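You operate a simulated robot arm through the tools that you are given. There is no shell and no other tool.

You run a simulated robot arm. Do the job below in one go: nothing can be reset, and whatever is moved stays where it is left.

Task
Set the workbench up: orange roller in the press, knob plate in, grey roller on the tester, knob to 3.
Fine: the speed knob; leave the tester off; take the lid off the grease tub and lay it on the bench.

It is judged by the outcome, as a careful person would: the job done as asked, and still so three seconds after it is handed in. It fails if anything else is knocked over, pushed out of place, dropped, spilled or broken. A push-on lid holds only when it is set on centred and level and pressed home; a screw cap is set on level and turned clockwise until tight.

Robot
A 7-joint arm with a two-finger parallel gripper, fixed in place. Base frame: the origin is at the foot of the arm, x ahead of it, y to its left, z up; the work surface is at about z = 0.88. Units: m, rad, N and s.
Its first joint turns from -2.897 to 2.897 rad. Payload 4.4 kg.
The tool frame sits at the grasp point between the pads (the TCP): z along the fingers, y along the line on which they close. The tips reach 0.023 m beyond it. The gripper opens to 0.094 m. The fingers are 0.038 m wide and 0.01 m thick; the gripper's body (0.054 by 0.096 m) begins 0.039 m behind the TCP.
Orientation is that of the tool frame in the base frame, as a unit quaternion [x, y, z, w]. With the fingers straight down and closing along the base's y, the tool's x points along the base's -x, its y along +y and its z along -z.

Tools
- The arm moves only by the tool play_rows. Its argument "motion" is a list of rows, each a list of 6 numbers: the shift along the tool's x, y, z in units of 300 mm (1.0 is 300 mm), then the turn, a rotation vector about the tool's x, y, z in units of 90 degrees (1.0 is 90 degrees). In form: [[dx, dy, dz, ax, ay, az], ...]. A call has 1 to 20 rows; each row is the pose to reach, as a shift and turn from the pose commanded when the call began, along the tool's axes at that moment. "gripper" is the gripper command, from -1 (shut) to 1 (fully open), values between in proportion, set as the call begins (left out, the last holds). A call with a number of a shift or a turn outside -1 to 1 is refused whole. Rows are played at 5 a second. More than 0.05 m and 0.15 rad between two rows, or a gripper value outside its range, and nothing of the call is played. A pose out of reach is approached as far as the arm can. The call stops where the force on the tool passes 70 N (or 10 N more than at its start, if that is more) or the arm is blocked; 0.2 s more then pass. The fingers move at their own pace (about 0.072 m/s each) and stop on an object; they squeeze with about 40 N. The grip force told is the motor's: it shows also when the fingers shut on nothing. Time passes only in rows, and 0.2 s behind the last, so rows that repeat a pose let the fingers close. The reply holds the time, the measured pose of the TCP, the force on the tool along the base axes, the opening and the grip force, in the units named above and with some noise, with the torque about the TCP (base axes, N m) and any sound that the robot's microphone picked up.
- Cameras (640 x 400 px; columns grow to the right, rows downward): "scene" is fixed at [0.2202, 0.499, 1.6189]; the picture's right is [-0.34, -0.94, 0.00], its down [-0.63, 0.23, -0.74] and it looks along [0.70, -0.25, -0.67] (base axes); focal length 330 px, centre (320, 200). "wrist" rides on the gripper at [0.086, 0.016, -0.075] in the tool frame; the picture's right is [-0.18, 0.98, 0.00], its down [-0.58, -0.11, -0.81] and it looks along [-0.79, -0.15, 0.59] (tool axes); focal length 243 px, centre (320, 200). There is no depth. A picture from a camera that has moved, and an enlarged one, comes with that camera's place and axes in the base frame and with its lens.
- camera(camera): a new picture of that camera. It takes no simulated time.
- close_up(camera, box): a new picture of the part [left, top, right, bottom] of that camera's present view, enlarged. It takes no simulated time.
- close_job(): hands the job in; it is judged then, once.

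Nothing tells you positions but the pictures and the camera data. Unless the task says otherwise, let go and move clear before handing in.

The tools are called after "Call:" as name(argument=value, ...) on one line, values as JSON. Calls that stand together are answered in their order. play_rows: Moves the arm, as the interface text tells. Its arguments: {"type":"object","properties":{"motion":{"type":"array","items":{"type":"array","items":{"type":"number"}}},"gripper":{"type":"number"}},"required":["motion"]} The other tools are called the same way: camera (camera) takes a picture; close_up (camera, box) takes an enlarged picture of a part of a camera's view; close_job () hands the job in.

At the start:

```text
time: 0.0
position: [0.6509, 0.1438, 1.2393]
orientation: [0.0, 1.0, 0.0, -0.001]
wrist_force: [-1.2, -0.4, 0.1]
moment: [0.0, 0.0, 0.0]
gripper_width: 0.094
gripper_force: 0.1
```

scene: 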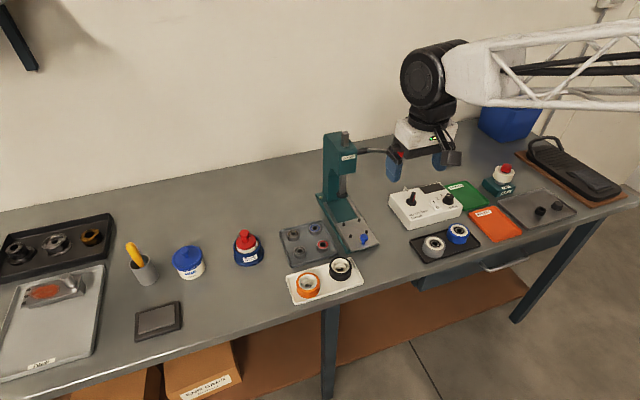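
wrist: 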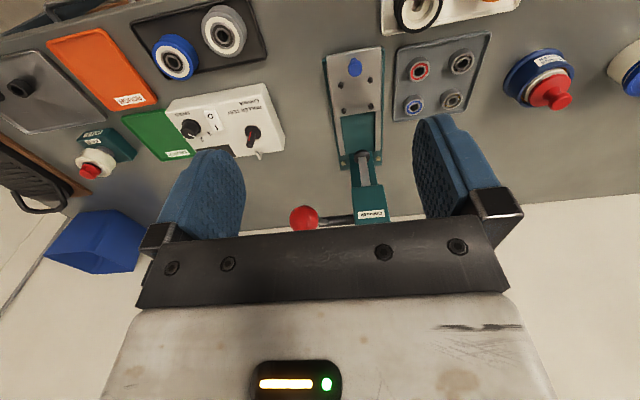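

I see a bench with a press, a tester box, rollers on trays, several tubs and bottles. I'll look closer at each part before moving.

Call:
close_up(camera="scene", box=[270, 120, 430, 220])

Call:
close_up(camera="scene", box=[270, 210, 400, 310])

Call:
close_up(camera="scene", box=[380, 160, 540, 270])

Call:
close_up(camera="scene", box=[110, 210, 280, 350])

Call:
close_up(camera="scene", box=[0, 200, 120, 390])

Call:
close_up(camera="wrist", box=[120, 0, 300, 170])

Call:
close_up(camera="wrist", box=[280, 0, 520, 240])

```text
4.00 times, centred on (350, 170) of scene
camera zoom: at [0.2202, 0.499, 1.6189], right [-0.34, -0.94, 0.0], down [-0.63, 0.23, -0.74], along [0.7, -0.25, -0.67], focal length 1318 px, centre (200, 320)
```

zoom: 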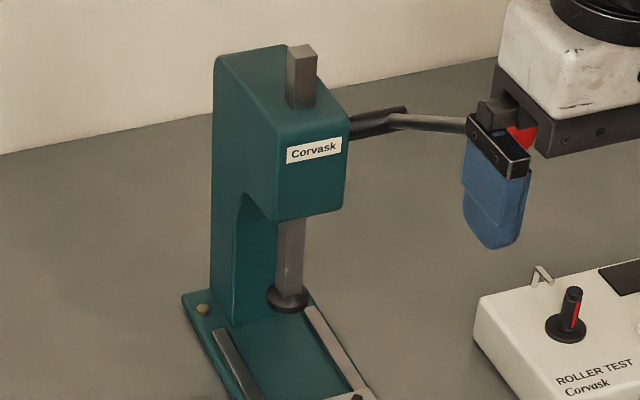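

```text
4.00 times, centred on (335, 260) of scene
camera zoom: at [0.2202, 0.499, 1.6189], right [-0.34, -0.94, 0.0], down [-0.63, 0.23, -0.74], along [0.7, -0.25, -0.67], focal length 1318 px, centre (260, -40)
```

zoom: 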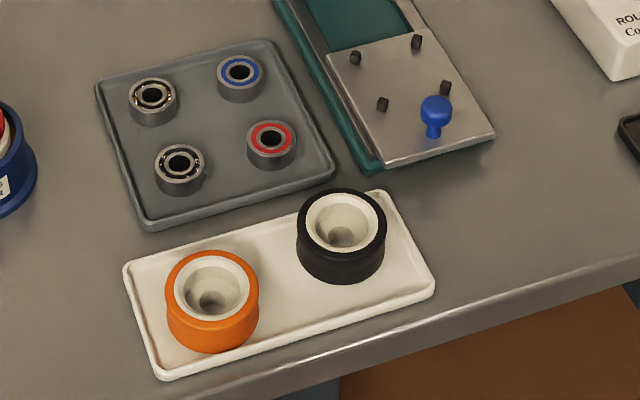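

```text
3.64 times, centred on (460, 215) of scene
camera zoom: at [0.2202, 0.499, 1.6189], right [-0.34, -0.94, 0.0], down [-0.63, 0.23, -0.74], along [0.7, -0.25, -0.67], focal length 1198 px, centre (-189, 146)
```

zoom: 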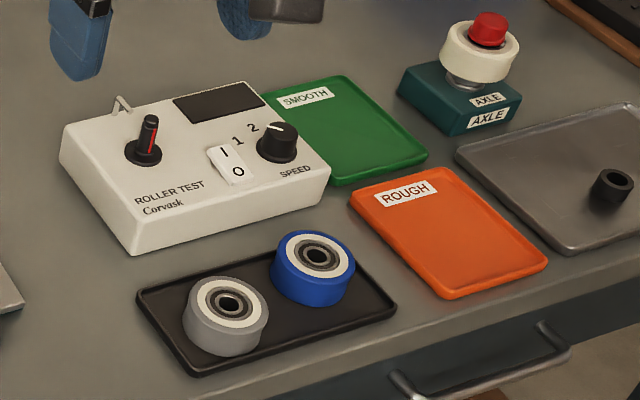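

```text
2.86 times, centred on (195, 280) of scene
camera zoom: at [0.2202, 0.499, 1.6189], right [-0.34, -0.94, 0.0], down [-0.63, 0.23, -0.74], along [0.7, -0.25, -0.67], focal length 941 px, centre (677, -29)
```

zoom: 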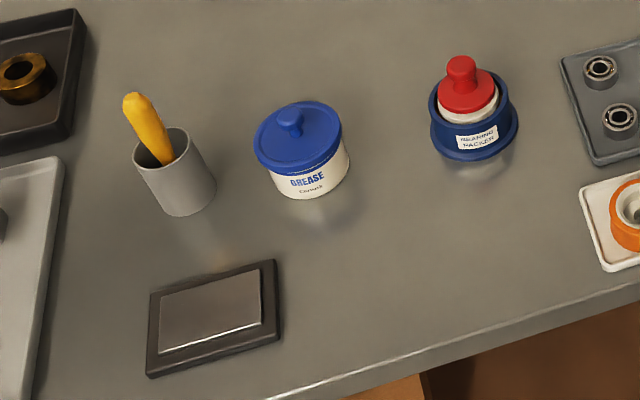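

```text
2.11 times, centred on (60, 295) of scene
camera zoom: at [0.2202, 0.499, 1.6189], right [-0.34, -0.94, 0.0], down [-0.63, 0.23, -0.74], along [0.7, -0.25, -0.67], focal length 694 px, centre (867, 0)
```

zoom: 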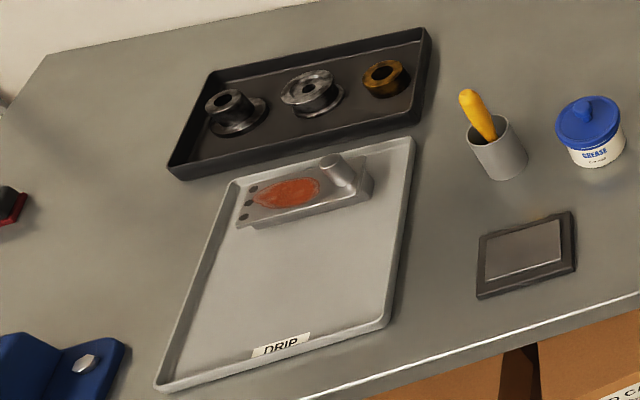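

```text
2.35 times, centred on (210, 85) of wrist
camera zoom: at [0.5644, 0.1603, 1.3147], right [0.18, 0.98, 0.0], down [0.58, -0.11, 0.81], along [0.79, -0.15, -0.59], focal length 571 px, centre (579, 471)
```

zoom: 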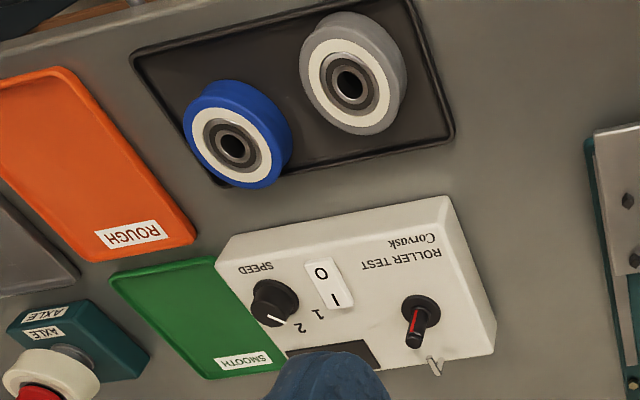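

```text
1.67 times, centred on (400, 120) of wrist
camera zoom: at [0.5644, 0.1603, 1.3147], right [0.18, 0.98, 0.0], down [0.58, -0.11, 0.81], along [0.79, -0.15, -0.59], focal length 404 px, centre (187, 333)
```

zoom: 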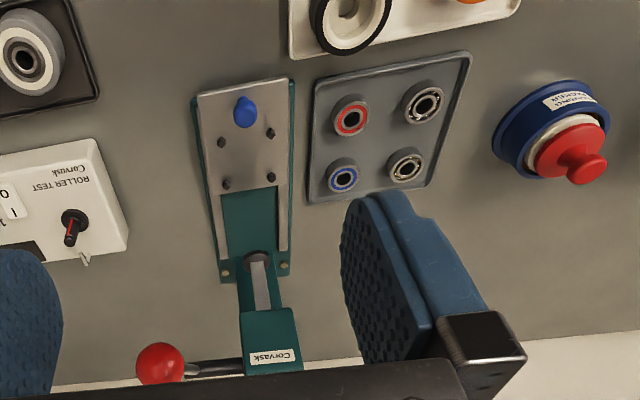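

The orange roller is near (0.67, 0.37), the press plate knob near (0.75, 0.18), the grey roller near (0.675, 0.0), and the grease tub near (0.82, 0.62). I'll move over to the orange roller and look from closer.

Call:
play_rows(motion=[[0.03, 0.13, 0.08, 0, 0, 0], [0.06, 0.26, 0.16, 0, 0, 0], [0.1, 0.39, 0.25, 0, 0, 0], [0.13, 0.52, 0.34, 0, 0, 0], [0.16, 0.64, 0.42, 0, 0, 0], [0.167, 0.753, 0.467, 0, 0, 0], [0.167, 0.753, 0.467, 0, 0, 0]], gripper=1)

Call:
camera(camera="wrist")

Call:
camera(camera="scene")

```text
time: 1.6
position: [0.6016, 0.368, 1.0984]
orientation: [0.0, 1.0, 0.0, 0.001]
wrist_force: [0.4, -0.3, -0.6]
moment: [-0.02, 0.04, -0.01]
gripper_width: 0.094
gripper_force: 0.1
```

```text
taken
camera wrist: at [0.5149, 0.3847, 1.1731], right [0.18, 0.98, 0.0], down [0.58, -0.11, 0.81], along [0.79, -0.15, -0.59], focal length 243 px, centre (320, 200)
```

wrist: 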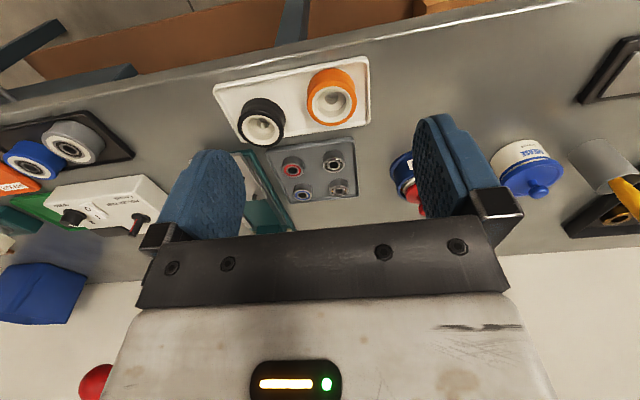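

```text
taken
```

scene: 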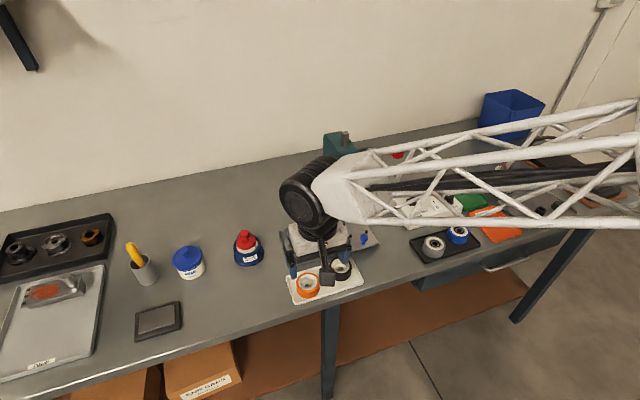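

Call:
close_up(camera="wrist", box=[200, 40, 400, 160])

Call:
close_up(camera="wrist", box=[460, 100, 640, 240])

```text
3.20 times, centred on (300, 100) of wrist
camera zoom: at [0.5149, 0.3847, 1.1731], right [0.18, 0.98, 0.0], down [0.58, -0.11, 0.81], along [0.79, -0.15, -0.59], focal length 776 px, centre (384, 520)
```

zoom: 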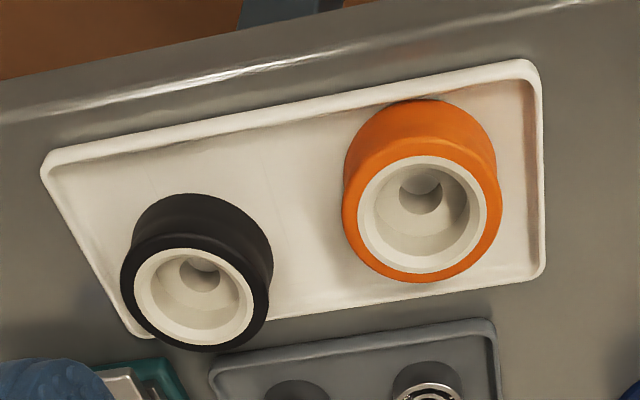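

```text
2.86 times, centred on (550, 170) of wrist
camera zoom: at [0.5149, 0.3847, 1.1731], right [0.18, 0.98, 0.0], down [0.58, -0.11, 0.81], along [0.79, -0.15, -0.59], focal length 693 px, centre (-337, 286)
```

zoom: 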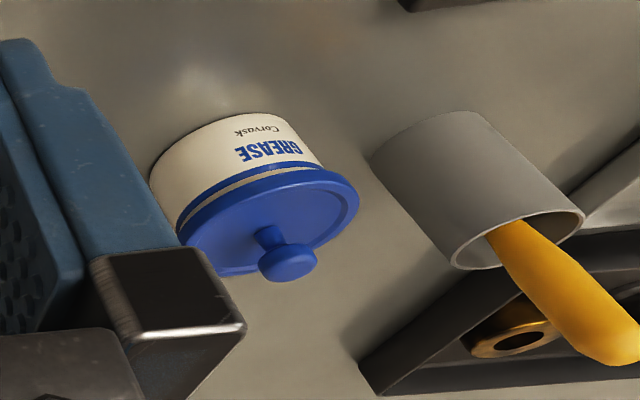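

The rollers are clear: orange top centre around (0.678, 0.368, 0.916), about 58 mm across. The press lever's red ball hangs near (0.76, 0.11, 1.19), so I'll check my wrist's shape against it.

Call:
close_up(camera="scene", box=[250, 110, 490, 310])

Call:
play_rows(motion=[[0, -0.1, 0, 0, 0.09, 0], [0, -0.2, 0, 0, 0.18, 0], [0, -0.3, 0, 0, 0.27, 0], [0, -0.4, 0, 0, 0.3, 0], [0, -0.4, 0, 0, 0.3, 0]])

Call:
camera(camera="wrist")

Call:
camera(camera="scene")

```text
2.00 times, centred on (370, 210) of scene
camera zoom: at [0.2202, 0.499, 1.6189], right [-0.34, -0.94, 0.0], down [-0.63, 0.23, -0.74], along [0.7, -0.25, -0.67], focal length 659 px, centre (220, 180)
```

zoom: 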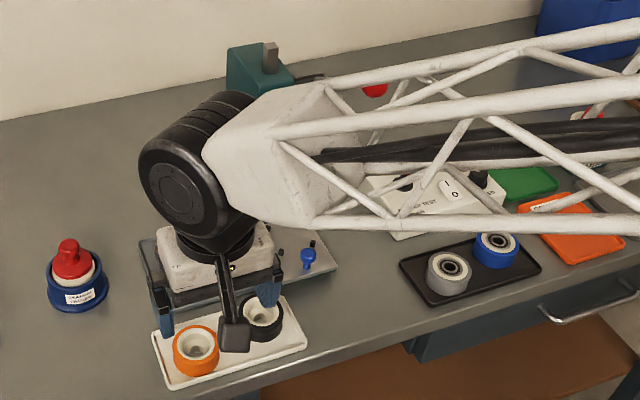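

```text
time: 2.8
position: [0.6008, 0.248, 1.0985]
orientation: [-0.001, 0.972, -0.001, -0.233]
wrist_force: [-0.1, -0.3, 0.8]
moment: [-0.01, -0.03, 0.01]
gripper_width: 0.0943
gripper_force: 0.0
```

```text
taken
camera wrist: at [0.5587, 0.264, 1.2049], right [0.16, 0.98, -0.08], down [0.88, -0.11, 0.45], along [0.44, -0.15, -0.89], focal length 243 px, centre (320, 200)
```

wrist: 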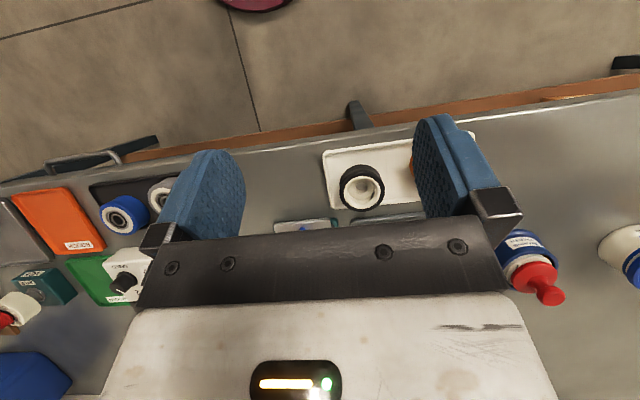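

```text
taken
```

scene: 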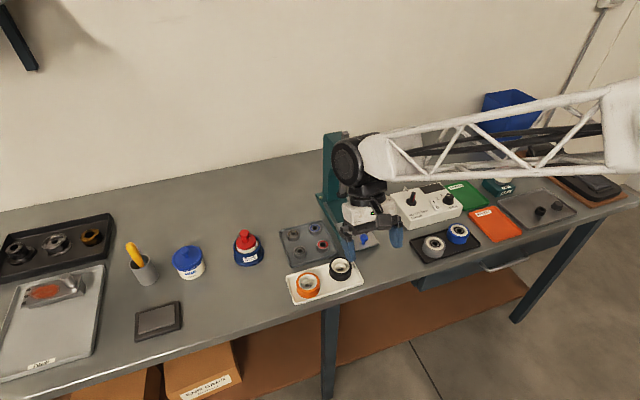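

The press lever's ball would be close to my forearm if I work at the press with the tool vertical, so I plan to pitch the tool back there. First I go back over the orange roller, lower, to fix its position.

Call:
play_rows(motion=[[-0.05, 0.1, 0.065, 0, -0.08, 0], [-0.1, 0.2, 0.13, 0, -0.16, 0], [-0.155, 0.3, 0.195, 0, -0.24, 0], [-0.207, 0.4, 0.261, 0, -0.3, 0], [-0.207, 0.4, 0.261, 0, -0.3, 0]])

Call:
camera(camera="wrist")

Call:
close_up(camera="wrist", box=[220, 80, 420, 205])

```text
time: 4.0
position: [0.6197, 0.3707, 1.0035]
orientation: [0.0, 1.0, -0.001, 0.002]
wrist_force: [0.1, 0.7, -0.8]
moment: [0.01, 0.0, 0.03]
gripper_width: 0.0941
gripper_force: 0.0
```

```text
taken
camera wrist: at [0.5339, 0.386, 1.0774], right [0.18, 0.98, 0.0], down [0.58, -0.11, 0.81], along [0.79, -0.15, -0.59], focal length 243 px, centre (320, 200)
```

wrist: 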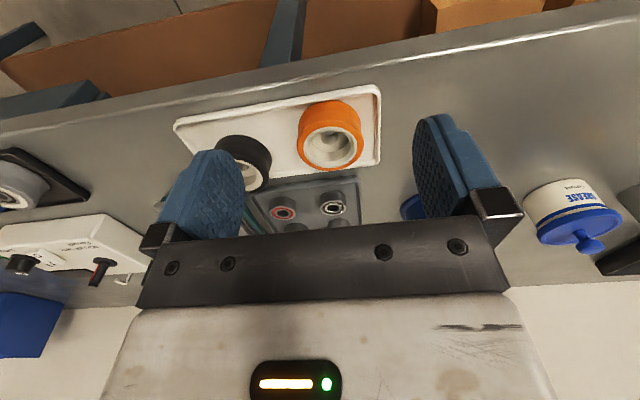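

```text
3.20 times, centred on (320, 142) of wrist
camera zoom: at [0.5339, 0.386, 1.0774], right [0.18, 0.98, 0.0], down [0.58, -0.11, 0.81], along [0.79, -0.15, -0.59], focal length 776 px, centre (320, 384)
```

zoom: 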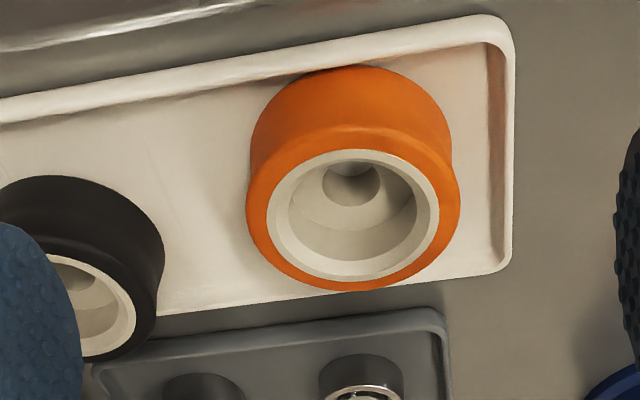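

The orange roller is centred about (0.680, 0.367), with its top at z≈0.91 and about 27 mm tall. I'll pitch the tool 25° with the fingers on its ±y sides, which keeps the roller upright and the wrist away from the lever later.

Call:
play_rows(motion=[[-0.05, 0, 0.02, 0, -0.08, 0], [-0.1, -0.005, 0.04, 0, -0.16, 0], [-0.15, -0.01, 0.06, 0, -0.24, 0], [-0.201, -0.012, 0.062, 0, -0.278, 0], [-0.201, -0.012, 0.062, 0, -0.278, 0]], gripper=0.7)

Call:
camera(camera="wrist")

Call:
close_up(camera="scene", box=[230, 150, 430, 320])

```text
time: 5.2
position: [0.6806, 0.3673, 0.9852]
orientation: [0.0, 0.976, 0.0, 0.218]
wrist_force: [0.3, -0.4, 0.2]
moment: [0.0, -0.02, 0.01]
gripper_width: 0.0801
gripper_force: 0.1
```

```text
taken
camera wrist: at [0.5703, 0.3831, 1.0153], right [0.17, 0.98, 0.08], down [0.18, -0.11, 0.98], along [0.97, -0.15, -0.2], focal length 243 px, centre (320, 200)
```

wrist: 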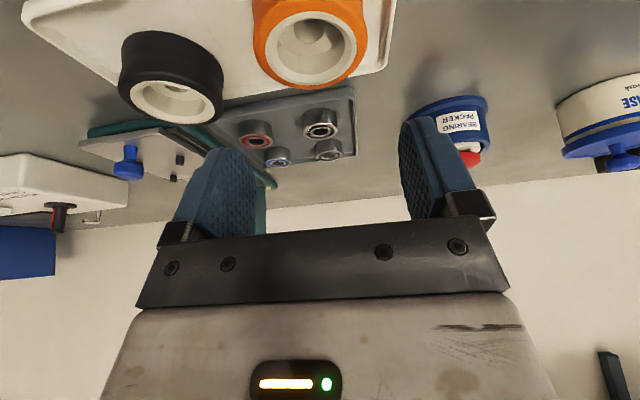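

```text
2.35 times, centred on (330, 235) of scene
camera zoom: at [0.2202, 0.499, 1.6189], right [-0.34, -0.94, 0.0], down [-0.63, 0.23, -0.74], along [0.7, -0.25, -0.67], focal length 775 px, centre (296, 118)
```

zoom: 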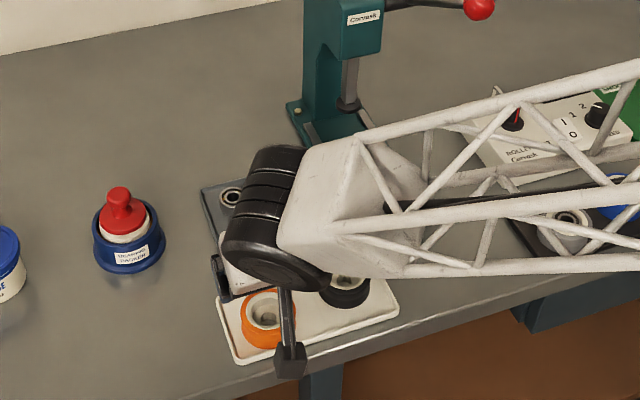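

The roller is exactly where I expected. I'll lower onto it.

Call:
play_rows(motion=[[0.03, 0, 0.065, 0, 0, 0], [0.06, 0, 0.13, 0, 0, 0], [0.0859, 0, 0.184, 0, 0, 0], [0.0859, 0, 0.184, 0, 0, 0]])

Call:
camera(camera="wrist")

Call:
close_up(camera="scene", box=[230, 200, 390, 320])

```text
time: 6.2
position: [0.6809, 0.3664, 0.924]
orientation: [0.0, 0.976, 0.0, 0.216]
wrist_force: [-1.2, -0.5, 0.6]
moment: [-0.01, 0.02, -0.01]
gripper_width: 0.08
gripper_force: 0.1
```

```text
taken
camera wrist: at [0.5707, 0.3828, 0.9547], right [0.17, 0.98, 0.08], down [0.19, -0.11, 0.98], along [0.97, -0.15, -0.2], focal length 243 px, centre (320, 200)
```

wrist: 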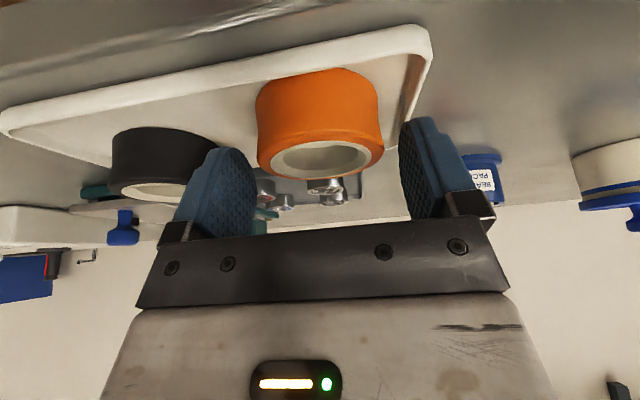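

```text
3.33 times, centred on (310, 260) of scene
camera zoom: at [0.2202, 0.499, 1.6189], right [-0.34, -0.94, 0.0], down [-0.63, 0.23, -0.74], along [0.7, -0.25, -0.67], focal length 1098 px, centre (353, 0)
```

zoom: 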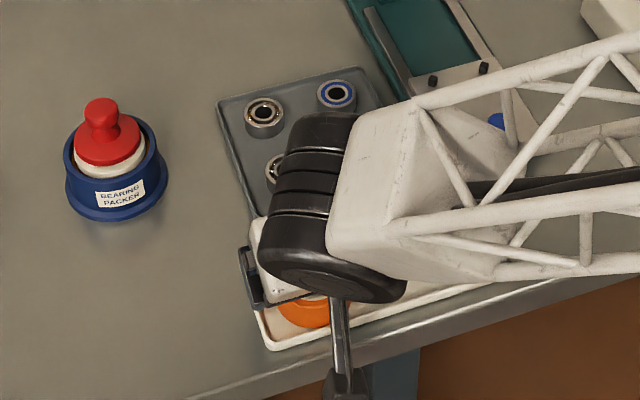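

The roller sits centred between the pads. Closing.

Call:
play_rows(motion=[[0, 0, 0, 0, 0, 0], [0, 0, 0, 0, 0, 0], [0, 0, 0, 0, 0, 0], [0, 0, 0, 0, 0, 0]], gripper=-1)

Call:
camera(camera="wrist")

```text
time: 7.2
position: [0.679, 0.3664, 0.9247]
orientation: [-0.001, 0.976, 0.0, 0.216]
wrist_force: [0.0, -0.5, 0.7]
moment: [-0.1, -0.05, 0.02]
gripper_width: 0.0587
gripper_force: 39.8
```

```text
taken
camera wrist: at [0.5706, 0.3827, 0.9547], right [0.17, 0.98, 0.08], down [0.19, -0.11, 0.98], along [0.97, -0.15, -0.2], focal length 243 px, centre (320, 200)
```

wrist: 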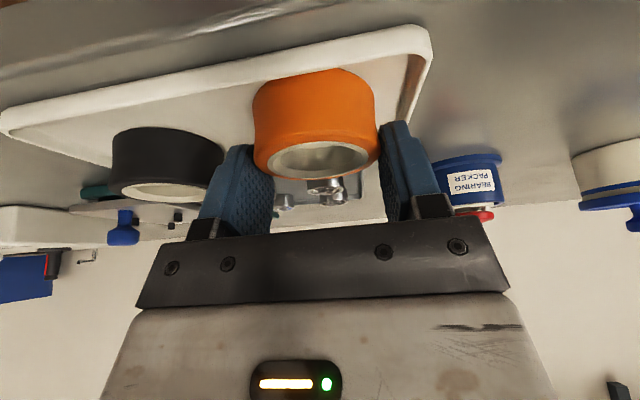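

The roller is gripped (58.7 mm). I'll lift it just enough to clear everything and swing in low from the left side of the press, since a higher path would bring the forearm to the lever ball.

Call:
play_rows(motion=[[-0.029, 0, -0.062, 0, 0, 0], [-0.058, 0, -0.124, 0, 0, 0], [-0.157, -0.058, -0.078, 0, 0, 0], [-0.256, -0.116, -0.032, 0, 0, 0], [-0.355, -0.175, 0.015, 0, 0, 0], [-0.454, -0.233, 0.061, 0, 0, 0], [-0.454, -0.233, 0.061, 0, 0, 0]])

Call:
camera(camera="wrist")

Call:
camera(camera="scene")

```text
time: 8.8
position: [0.8128, 0.2961, 0.963]
orientation: [-0.001, 0.976, 0.0, 0.216]
wrist_force: [0.8, 0.5, -0.1]
moment: [-0.02, -0.02, -0.01]
gripper_width: 0.059
gripper_force: 40.1
```

```text
taken
camera wrist: at [0.7034, 0.3123, 0.9944], right [0.17, 0.98, 0.08], down [0.19, -0.11, 0.98], along [0.97, -0.15, -0.2], focal length 243 px, centre (320, 200)
```

wrist: 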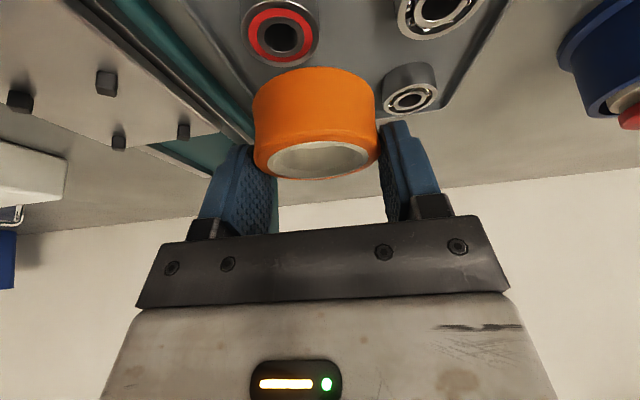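

```text
taken
```

scene: 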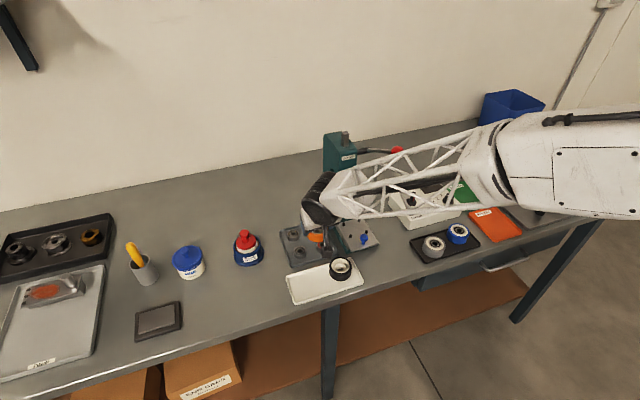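

Call:
close_up(camera="wrist", box=[0, 40, 240, 190])

Call:
close_up(camera="scene", box=[280, 120, 440, 260])

```text
2.67 times, centred on (120, 115) of wrist
camera zoom: at [0.7034, 0.3123, 0.9944], right [0.17, 0.98, 0.08], down [0.19, -0.11, 0.98], along [0.97, -0.15, -0.2], focal length 647 px, centre (853, 427)
```

zoom: 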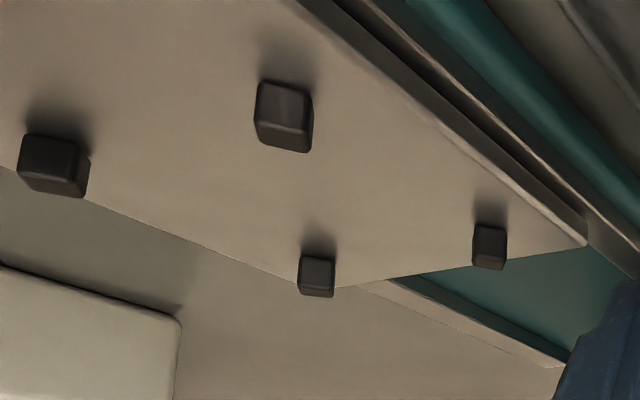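

```text
2.86 times, centred on (360, 190) of scene
camera zoom: at [0.2202, 0.499, 1.6189], right [-0.34, -0.94, 0.0], down [-0.63, 0.23, -0.74], along [0.7, -0.25, -0.67], focal length 941 px, centre (206, 229)
```

zoom: 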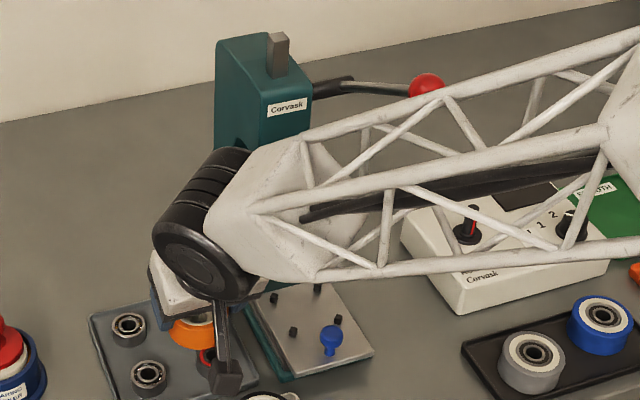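

The four square pins sit around (0.808, 0.180) with tops near z≈0.917. I'll slide across in y to hover over them and check alignment.

Call:
play_rows(motion=[[0.005, -0.1, -0.002, 0, 0, 0], [0.01, -0.2, -0.004, 0, 0, 0], [0.015, -0.3, -0.007, 0, 0, 0], [0.015, -0.387, -0.007, 0, 0, 0], [0.015, -0.387, -0.007, 0, 0, 0]])

Call:
camera(camera="wrist")

Call:
close_up(camera="wrist", box=[200, 20, 440, 200])

Call:
close_up(camera="scene", box=[280, 120, 440, 260])

```text
time: 10.0
position: [0.8065, 0.1808, 0.9639]
orientation: [-0.001, 0.976, 0.001, 0.216]
wrist_force: [0.7, 0.1, -0.9]
moment: [0.0, -0.01, 0.0]
gripper_width: 0.0588
gripper_force: 40.0
```

```text
taken
camera wrist: at [0.6977, 0.1963, 0.9949], right [0.17, 0.98, 0.08], down [0.19, -0.11, 0.98], along [0.97, -0.15, -0.2], focal length 243 px, centre (320, 200)
```

wrist: 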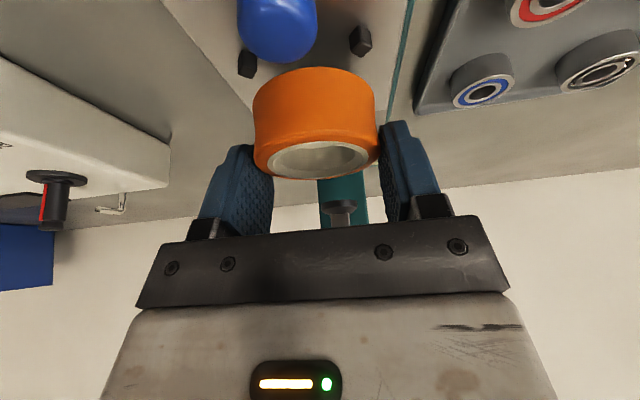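

```text
2.22 times, centred on (320, 110) of wrist
camera zoom: at [0.6977, 0.1963, 0.9949], right [0.17, 0.98, 0.08], down [0.19, -0.11, 0.98], along [0.97, -0.15, -0.2], focal length 539 px, centre (320, 400)
```

zoom: 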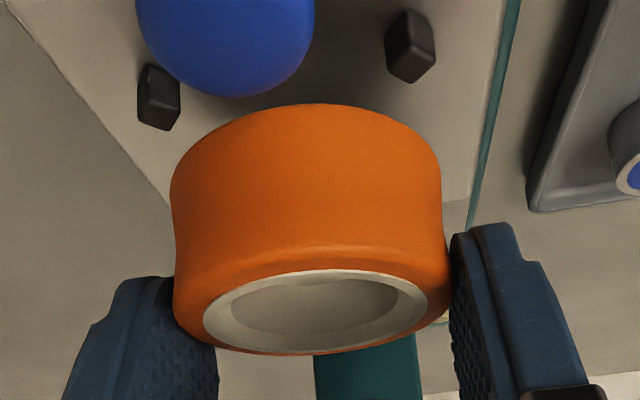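

```text
2.86 times, centred on (360, 190) of scene
camera zoom: at [0.2202, 0.499, 1.6189], right [-0.34, -0.94, 0.0], down [-0.63, 0.23, -0.74], along [0.7, -0.25, -0.67], focal length 941 px, centre (206, 229)
```

zoom: 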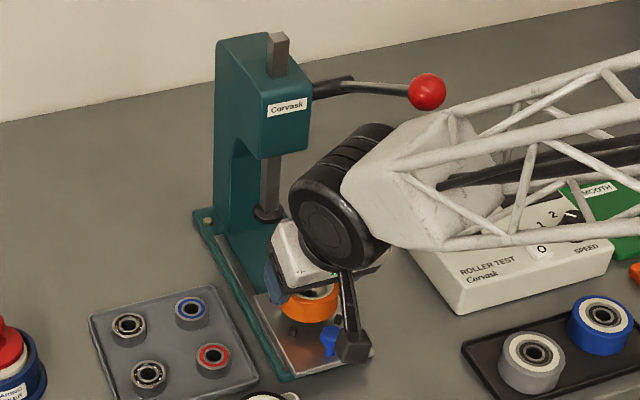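

Hovering over the nest, y matches; x looks about 2 mm short. I'll correct that, go a little lower and look closely from both cameras.

Call:
play_rows(motion=[[0.002, 0, 0.021, 0, 0, 0], [0.002, 0, 0.021, 0, 0, 0]])

Call:
close_up(camera="wrist", box=[220, 0, 420, 125])

Call:
close_up(camera="scene", box=[330, 210, 390, 260])

```text
time: 10.6
position: [0.8101, 0.1807, 0.958]
orientation: [0.0, 0.976, 0.001, 0.216]
wrist_force: [-0.9, 0.3, -1.1]
moment: [-0.02, 0.0, -0.01]
gripper_width: 0.059
gripper_force: 39.5
```

```text
3.20 times, centred on (320, 62) of wrist
camera zoom: at [0.6996, 0.1966, 0.9889], right [0.17, 0.98, 0.08], down [0.19, -0.11, 0.98], along [0.97, -0.15, -0.2], focal length 776 px, centre (320, 640)
```

zoom: 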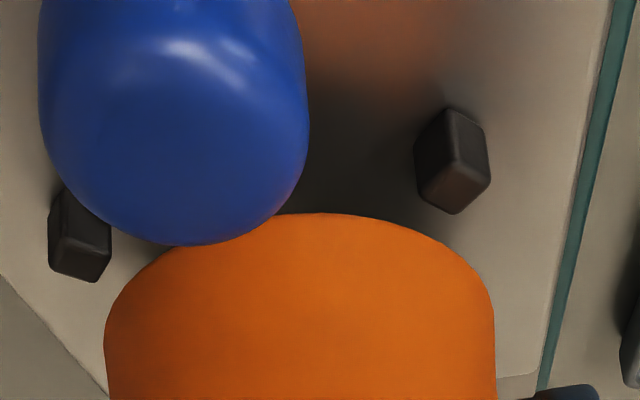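

```text
8.00 times, centred on (360, 235) of scene
camera zoom: at [0.2202, 0.499, 1.6189], right [-0.34, -0.94, 0.0], down [-0.63, 0.23, -0.74], along [0.7, -0.25, -0.67], focal length 2636 px, centre (0, -80)
```

zoom: 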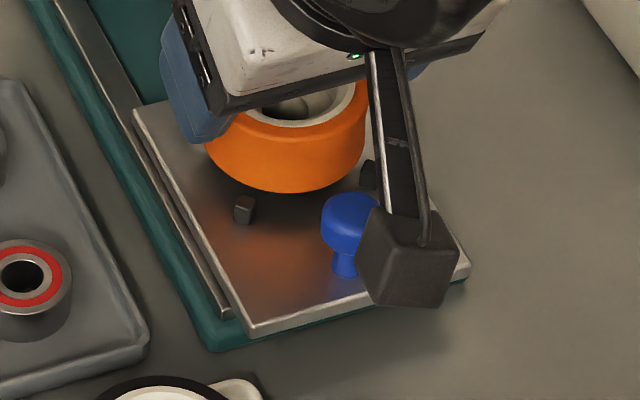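

Comparing the roller's silhouette with the near pins, the roller needs about +1.8 mm in x and almost nothing in y. I'll correct and go down in small steps, watching the force.

Call:
play_rows(motion=[[-0.0054, -0.001, 0.0025, 0, 0, 0], [0.0016, -0.001, 0.0176, 0, 0, 0], [0.0016, -0.001, 0.0176, 0, 0, 0]])

Call:
play_rows(motion=[[0.0028, 0, 0.006, 0, 0, 0], [0.0056, 0, 0.0121, 0, 0, 0], [0.0056, 0, 0.0121, 0, 0, 0]])

Call:
close_up(camera="wrist", box=[220, 0, 420, 125])

Call:
close_up(camera="scene", box=[330, 210, 390, 260])

```text
time: 11.4
position: [0.8104, 0.1803, 0.953]
orientation: [0.0, 0.976, 0.0, 0.217]
wrist_force: [0.4, 0.8, -0.3]
moment: [0.03, -0.03, -0.02]
gripper_width: 0.059
gripper_force: 40.2
```

```text
time: 12.2
position: [0.8109, 0.181, 0.949]
orientation: [0.001, 0.976, 0.0, 0.216]
wrist_force: [0.2, 0.0, -0.6]
moment: [0.0, -0.02, -0.01]
gripper_width: 0.0589
gripper_force: 40.2
```

```text
3.20 times, centred on (320, 62) of wrist
camera zoom: at [0.7007, 0.1964, 0.9801], right [0.17, 0.98, 0.08], down [0.19, -0.11, 0.98], along [0.97, -0.15, -0.2], focal length 776 px, centre (320, 640)
```

zoom: 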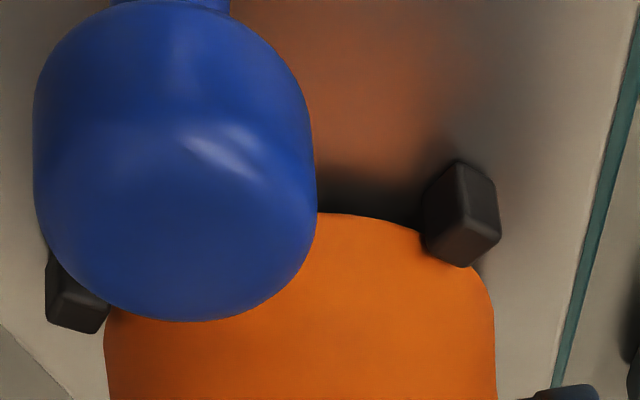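

```text
8.00 times, centred on (360, 235) of scene
camera zoom: at [0.2202, 0.499, 1.6189], right [-0.34, -0.94, 0.0], down [-0.63, 0.23, -0.74], along [0.7, -0.25, -0.67], focal length 2636 px, centre (0, -80)
```

zoom: 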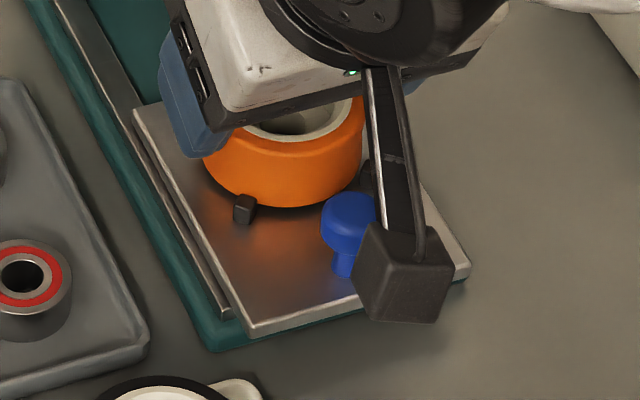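

No contact force so far and the roller appears to be entering between the pins. Continuing down.

Call:
play_rows(motion=[[0.0014, 0, 0.003, 0, 0, 0], [0.0028, 0, 0.006, 0, 0, 0], [0.0042, 0, 0.0091, 0, 0, 0], [0.0042, 0, 0.0091, 0, 0, 0]])

Call:
close_up(camera="wrist", box=[220, 0, 420, 125])

Call:
close_up(camera="scene", box=[330, 210, 390, 260])

```text
time: 13.2
position: [0.8098, 0.1809, 0.9468]
orientation: [0.001, 0.976, -0.001, 0.217]
wrist_force: [0.7, -0.1, 12.5]
moment: [-0.12, 0.05, 0.02]
gripper_width: 0.0589
gripper_force: 39.6
```

```text
3.20 times, centred on (320, 62) of wrist
camera zoom: at [0.7014, 0.196, 0.9776], right [0.17, 0.98, 0.08], down [0.18, -0.11, 0.98], along [0.97, -0.15, -0.2], focal length 776 px, centre (320, 640)
```

zoom: 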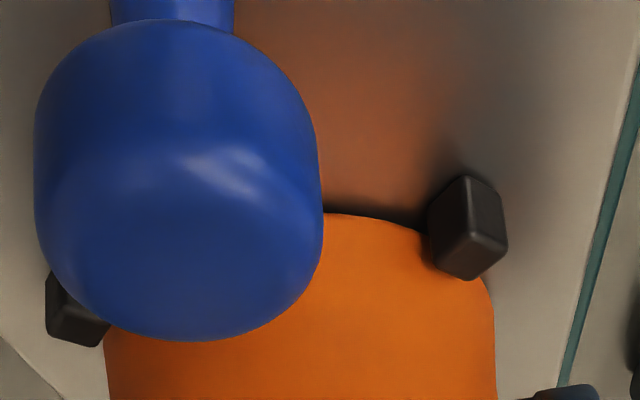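

```text
8.00 times, centred on (360, 235) of scene
camera zoom: at [0.2202, 0.499, 1.6189], right [-0.34, -0.94, 0.0], down [-0.63, 0.23, -0.74], along [0.7, -0.25, -0.67], focal length 2636 px, centre (0, -80)
```

zoom: 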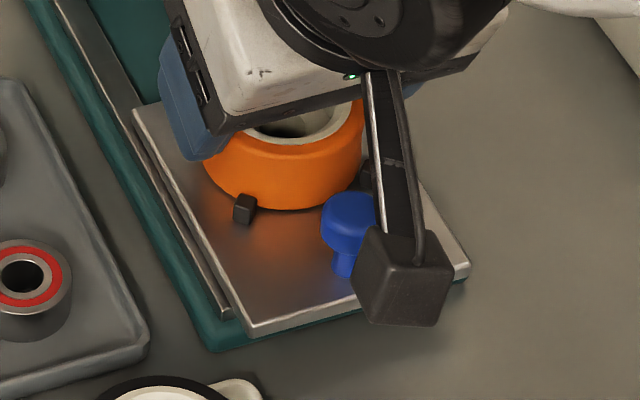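

Contact at 12 N right at plate height, so the roller is seated between the pins. Releasing and backing straight up.

Call:
play_rows(motion=[[0, 0, 0, 0, 0, 0], [0, 0, 0, 0, 0, 0], [0, 0, 0, 0, 0, 0]], gripper=0.6)

Call:
play_rows(motion=[[-0.028, 0, -0.06, 0, 0, 0], [-0.045, 0, -0.1, 0, 0, 0], [-0.045, 0, -0.1, 0, 0, 0]])

Call:
close_up(camera="wrist", box=[200, 0, 440, 150])

Call:
close_up(camera="scene", box=[310, 120, 430, 260])

```text
time: 14.0
position: [0.8107, 0.1797, 0.9462]
orientation: [0.0, 0.976, 0.0, 0.216]
wrist_force: [1.0, 0.1, -0.5]
moment: [0.0, 0.02, 0.0]
gripper_width: 0.0751
gripper_force: 0.1
```

```text
time: 14.8
position: [0.8102, 0.1795, 0.9786]
orientation: [0.0, 0.976, 0.0, 0.217]
wrist_force: [0.0, 0.3, 0.5]
moment: [-0.01, -0.02, 0.01]
gripper_width: 0.0751
gripper_force: 0.2
```

```text
2.67 times, centred on (320, 75) of wrist
camera zoom: at [0.7005, 0.1956, 1.0099], right [0.17, 0.98, 0.08], down [0.19, -0.11, 0.98], along [0.97, -0.15, -0.2], focal length 647 px, centre (320, 533)
```

zoom: 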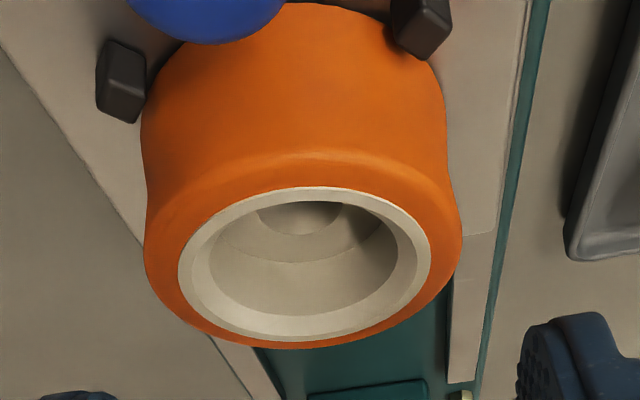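

```text
2.86 times, centred on (370, 190) of scene
camera zoom: at [0.2202, 0.499, 1.6189], right [-0.34, -0.94, 0.0], down [-0.63, 0.23, -0.74], along [0.7, -0.25, -0.67], focal length 941 px, centre (177, 229)
```

zoom: 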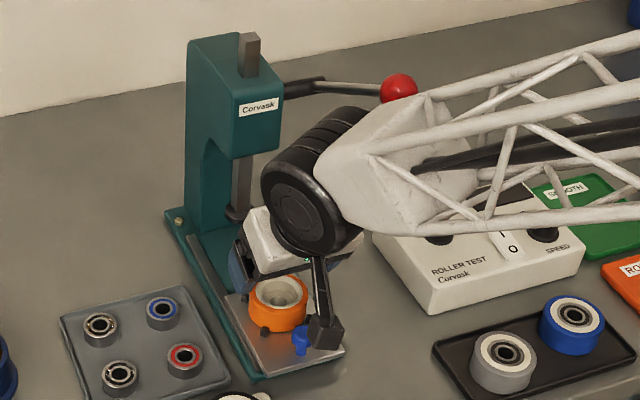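

The orange roller is seated upright in the nest. Next I back off the hand and pitch to 45° to grip the blue knob (about x=0.753) and push the plate in.

Call:
play_rows(motion=[[0.049, 0, -0.023, 0, -0.055, 0], [0.098, 0, -0.046, 0, -0.11, 0], [0.147, 0, -0.069, 0, -0.165, 0], [0.196, 0, -0.0916, 0, -0.222, 0], [0.196, 0, -0.0916, 0, -0.222, 0]])

Call:
camera(camera="wrist")

Call:
close_up(camera="scene", box=[310, 120, 430, 260])

```text
time: 16.0
position: [0.7468, 0.1799, 0.9777]
orientation: [0.0, 0.924, 0.0, 0.382]
wrist_force: [0.3, 0.7, 0.4]
moment: [0.01, 0.04, 0.03]
gripper_width: 0.0749
gripper_force: 0.1
```

```text
taken
camera wrist: at [0.6315, 0.1965, 0.9695], right [0.13, 0.98, 0.13], down [-0.16, -0.11, 0.98], along [0.98, -0.15, 0.14], focal length 243 px, centre (320, 200)
```

wrist: 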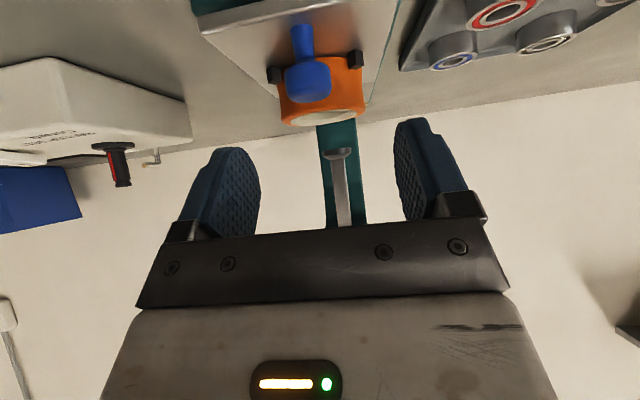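

```text
2.86 times, centred on (370, 190) of scene
camera zoom: at [0.2202, 0.499, 1.6189], right [-0.34, -0.94, 0.0], down [-0.63, 0.23, -0.74], along [0.7, -0.25, -0.67], focal length 941 px, centre (177, 229)
```

zoom: 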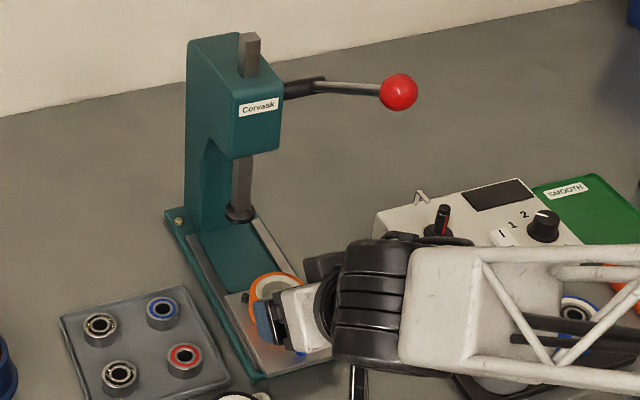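

The knob head is centred at about (0.753, 0.179, 0.930). I'll lower around it and close gently on it.

Call:
play_rows(motion=[[0.03, 0, 0.025, 0, 0, 0], [0.06, -0.002, 0.052, 0, 0, 0], [0.087, -0.002, 0.078, 0, 0, 0], [0.087, -0.002, 0.078, 0, 0, 0]], gripper=0)

Call:
camera(camera="wrist")

Call:
close_up(camera="scene", box=[310, 120, 430, 260])

```text
time: 17.0
position: [0.7422, 0.1796, 0.9438]
orientation: [0.0, 0.924, 0.0, 0.382]
wrist_force: [-0.6, 0.2, -0.5]
moment: [-0.02, -0.02, 0.01]
gripper_width: 0.0469
gripper_force: 0.1
```

```text
taken
camera wrist: at [0.6292, 0.1955, 0.9352], right [0.13, 0.98, 0.13], down [-0.16, -0.11, 0.98], along [0.98, -0.15, 0.14], focal length 243 px, centre (320, 200)
```

wrist: 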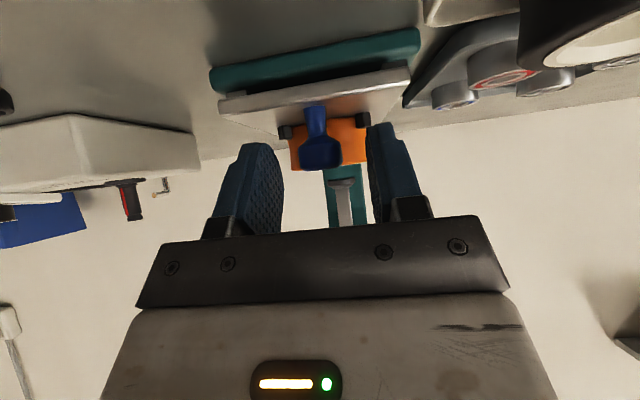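

```text
2.86 times, centred on (370, 190) of scene
camera zoom: at [0.2202, 0.499, 1.6189], right [-0.34, -0.94, 0.0], down [-0.63, 0.23, -0.74], along [0.7, -0.25, -0.67], focal length 941 px, centre (177, 229)
```

zoom: 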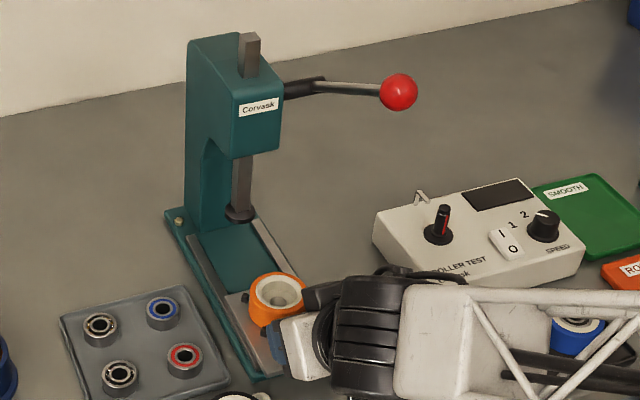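

Call:
play_rows(motion=[[-0.005, 0, 0.005, 0, 0, 0], [-0.005, 0, 0.005, 0, 0, 0], [-0.005, 0, 0.005, 0, 0, 0], [-0.005, 0, 0.005, 0, 0, 0]], gripper=-1)

Call:
camera(camera="wrist")

```text
time: 18.0
position: [0.7433, 0.1808, 0.9437]
orientation: [0.001, 0.924, -0.001, 0.383]
wrist_force: [0.4, 28.1, -3.5]
moment: [0.5, 0.09, 0.21]
gripper_width: 0.0212
gripper_force: 44.9
```

```text
taken
camera wrist: at [0.6313, 0.196, 0.9354], right [0.13, 0.98, 0.13], down [-0.16, -0.11, 0.98], along [0.98, -0.15, 0.14], focal length 243 px, centre (320, 200)
```

wrist: 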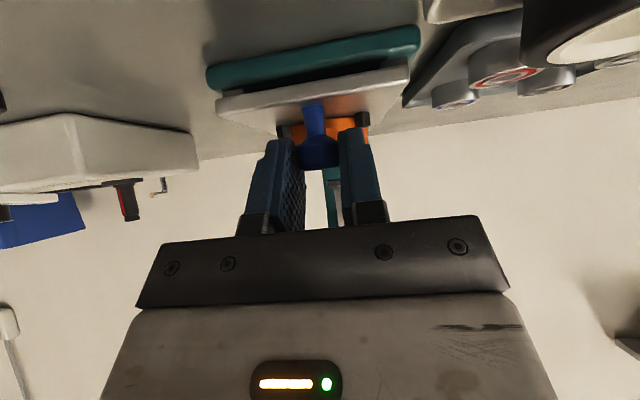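

Gripped, but there is a 28 N side load, so the hand is slightly off in y. I'll ease it over by about a millimetre.

Call:
play_rows(motion=[[0, 0.003, 0, 0, 0, 0], [0, 0.003, 0, 0, 0, 0]])

```text
time: 18.6
position: [0.7448, 0.181, 0.9455]
orientation: [0.0, 0.924, 0.0, 0.383]
wrist_force: [0.8, 8.8, -1.4]
moment: [0.15, 0.14, 0.04]
gripper_width: 0.0216
gripper_force: 44.8
```

Call:
play_rows(motion=[[-0.012, 0.0014, 0.012, 0, 0, 0], [-0.024, 0.0014, 0.024, 0, 0, 0], [-0.047, 0.0014, 0.047, 0, 0, 0], [-0.071, 0.0014, 0.071, 0, 0, 0], [-0.094, 0.0014, 0.094, 0, 0, 0], [-0.094, 0.0014, 0.094, 0, 0, 0]])

Call:
camera(camera="wrist")

Call:
close_up(camera="scene", box=[310, 120, 430, 260])

```text
time: 20.0
position: [0.7858, 0.1798, 0.9447]
orientation: [0.0, 0.924, 0.0, 0.382]
wrist_force: [0.8, -20.7, 5.7]
moment: [-0.38, -0.08, -0.14]
gripper_width: 0.0211
gripper_force: 44.6
```

```text
taken
camera wrist: at [0.6721, 0.1963, 0.9354], right [0.13, 0.98, 0.13], down [-0.16, -0.11, 0.98], along [0.98, -0.15, 0.14], focal length 243 px, centre (320, 200)
```

wrist: 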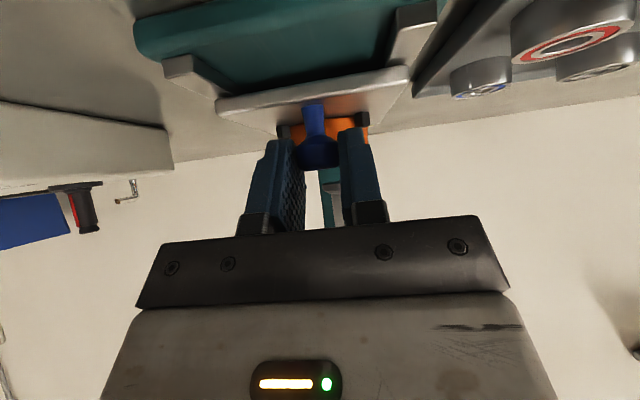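

```text
2.86 times, centred on (370, 190) of scene
camera zoom: at [0.2202, 0.499, 1.6189], right [-0.34, -0.94, 0.0], down [-0.63, 0.23, -0.74], along [0.7, -0.25, -0.67], focal length 941 px, centre (177, 229)
```

zoom: 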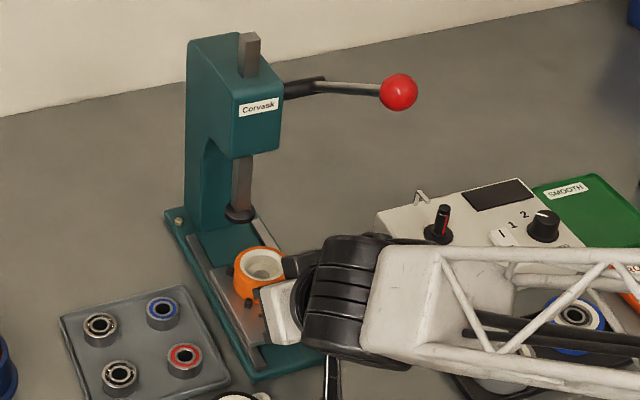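

The plate slides freely; its rails run a hair toward −y, so I follow that as I keep pushing.

Call:
play_rows(motion=[[-0.01, -0.003, 0.01, 0, 0, 0], [-0.03, -0.0038, 0.03, 0, 0, 0], [-0.053, -0.0046, 0.053, 0, 0, 0], [-0.077, -0.0054, 0.077, 0, 0, 0], [-0.1, -0.0064, 0.1, 0, 0, 0], [-0.1, -0.0064, 0.1, 0, 0, 0]])

Call:
close_up(camera="scene", box=[310, 120, 430, 260])

```text
time: 21.4
position: [0.8263, 0.1799, 0.944]
orientation: [-0.001, 0.924, 0.001, 0.382]
wrist_force: [-0.5, 43.8, -4.0]
moment: [0.76, 0.15, 0.38]
gripper_width: 0.021
gripper_force: 45.3
```

```text
2.86 times, centred on (370, 190) of scene
camera zoom: at [0.2202, 0.499, 1.6189], right [-0.34, -0.94, 0.0], down [-0.63, 0.23, -0.74], along [0.7, -0.25, -0.67], focal length 941 px, centre (177, 229)
```

zoom: 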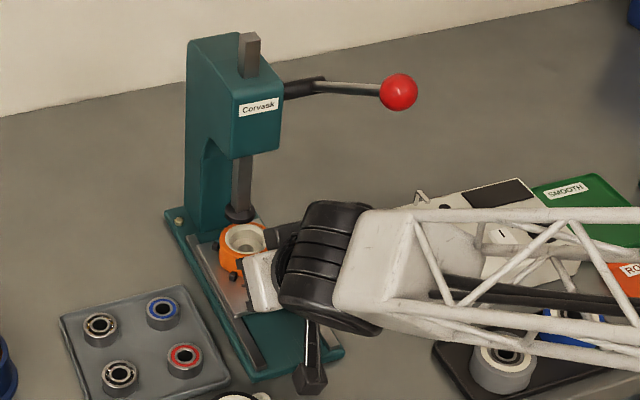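

Call:
play_rows(motion=[[0, 0.0036, 0, 0, 0, 0], [0, 0.0036, 0, 0, 0, 0]])

```text
time: 22.0
position: [0.8272, 0.1795, 0.9443]
orientation: [0.0, 0.924, 0.0, 0.382]
wrist_force: [0.4, 33.8, 1.5]
moment: [0.55, 0.04, 0.3]
gripper_width: 0.0214
gripper_force: 45.4
```

Call:
play_rows(motion=[[0, 0.005, 0, 0, 0, 0], [0, 0.005, 0, 0, 0, 0], [0, 0.005, 0, 0, 0, 0]])

```text
time: 22.8
position: [0.8282, 0.1812, 0.944]
orientation: [0.001, 0.924, 0.0, 0.383]
wrist_force: [-0.3, -10.4, 9.7]
moment: [-0.18, 0.02, -0.09]
gripper_width: 0.0215
gripper_force: 44.4
```

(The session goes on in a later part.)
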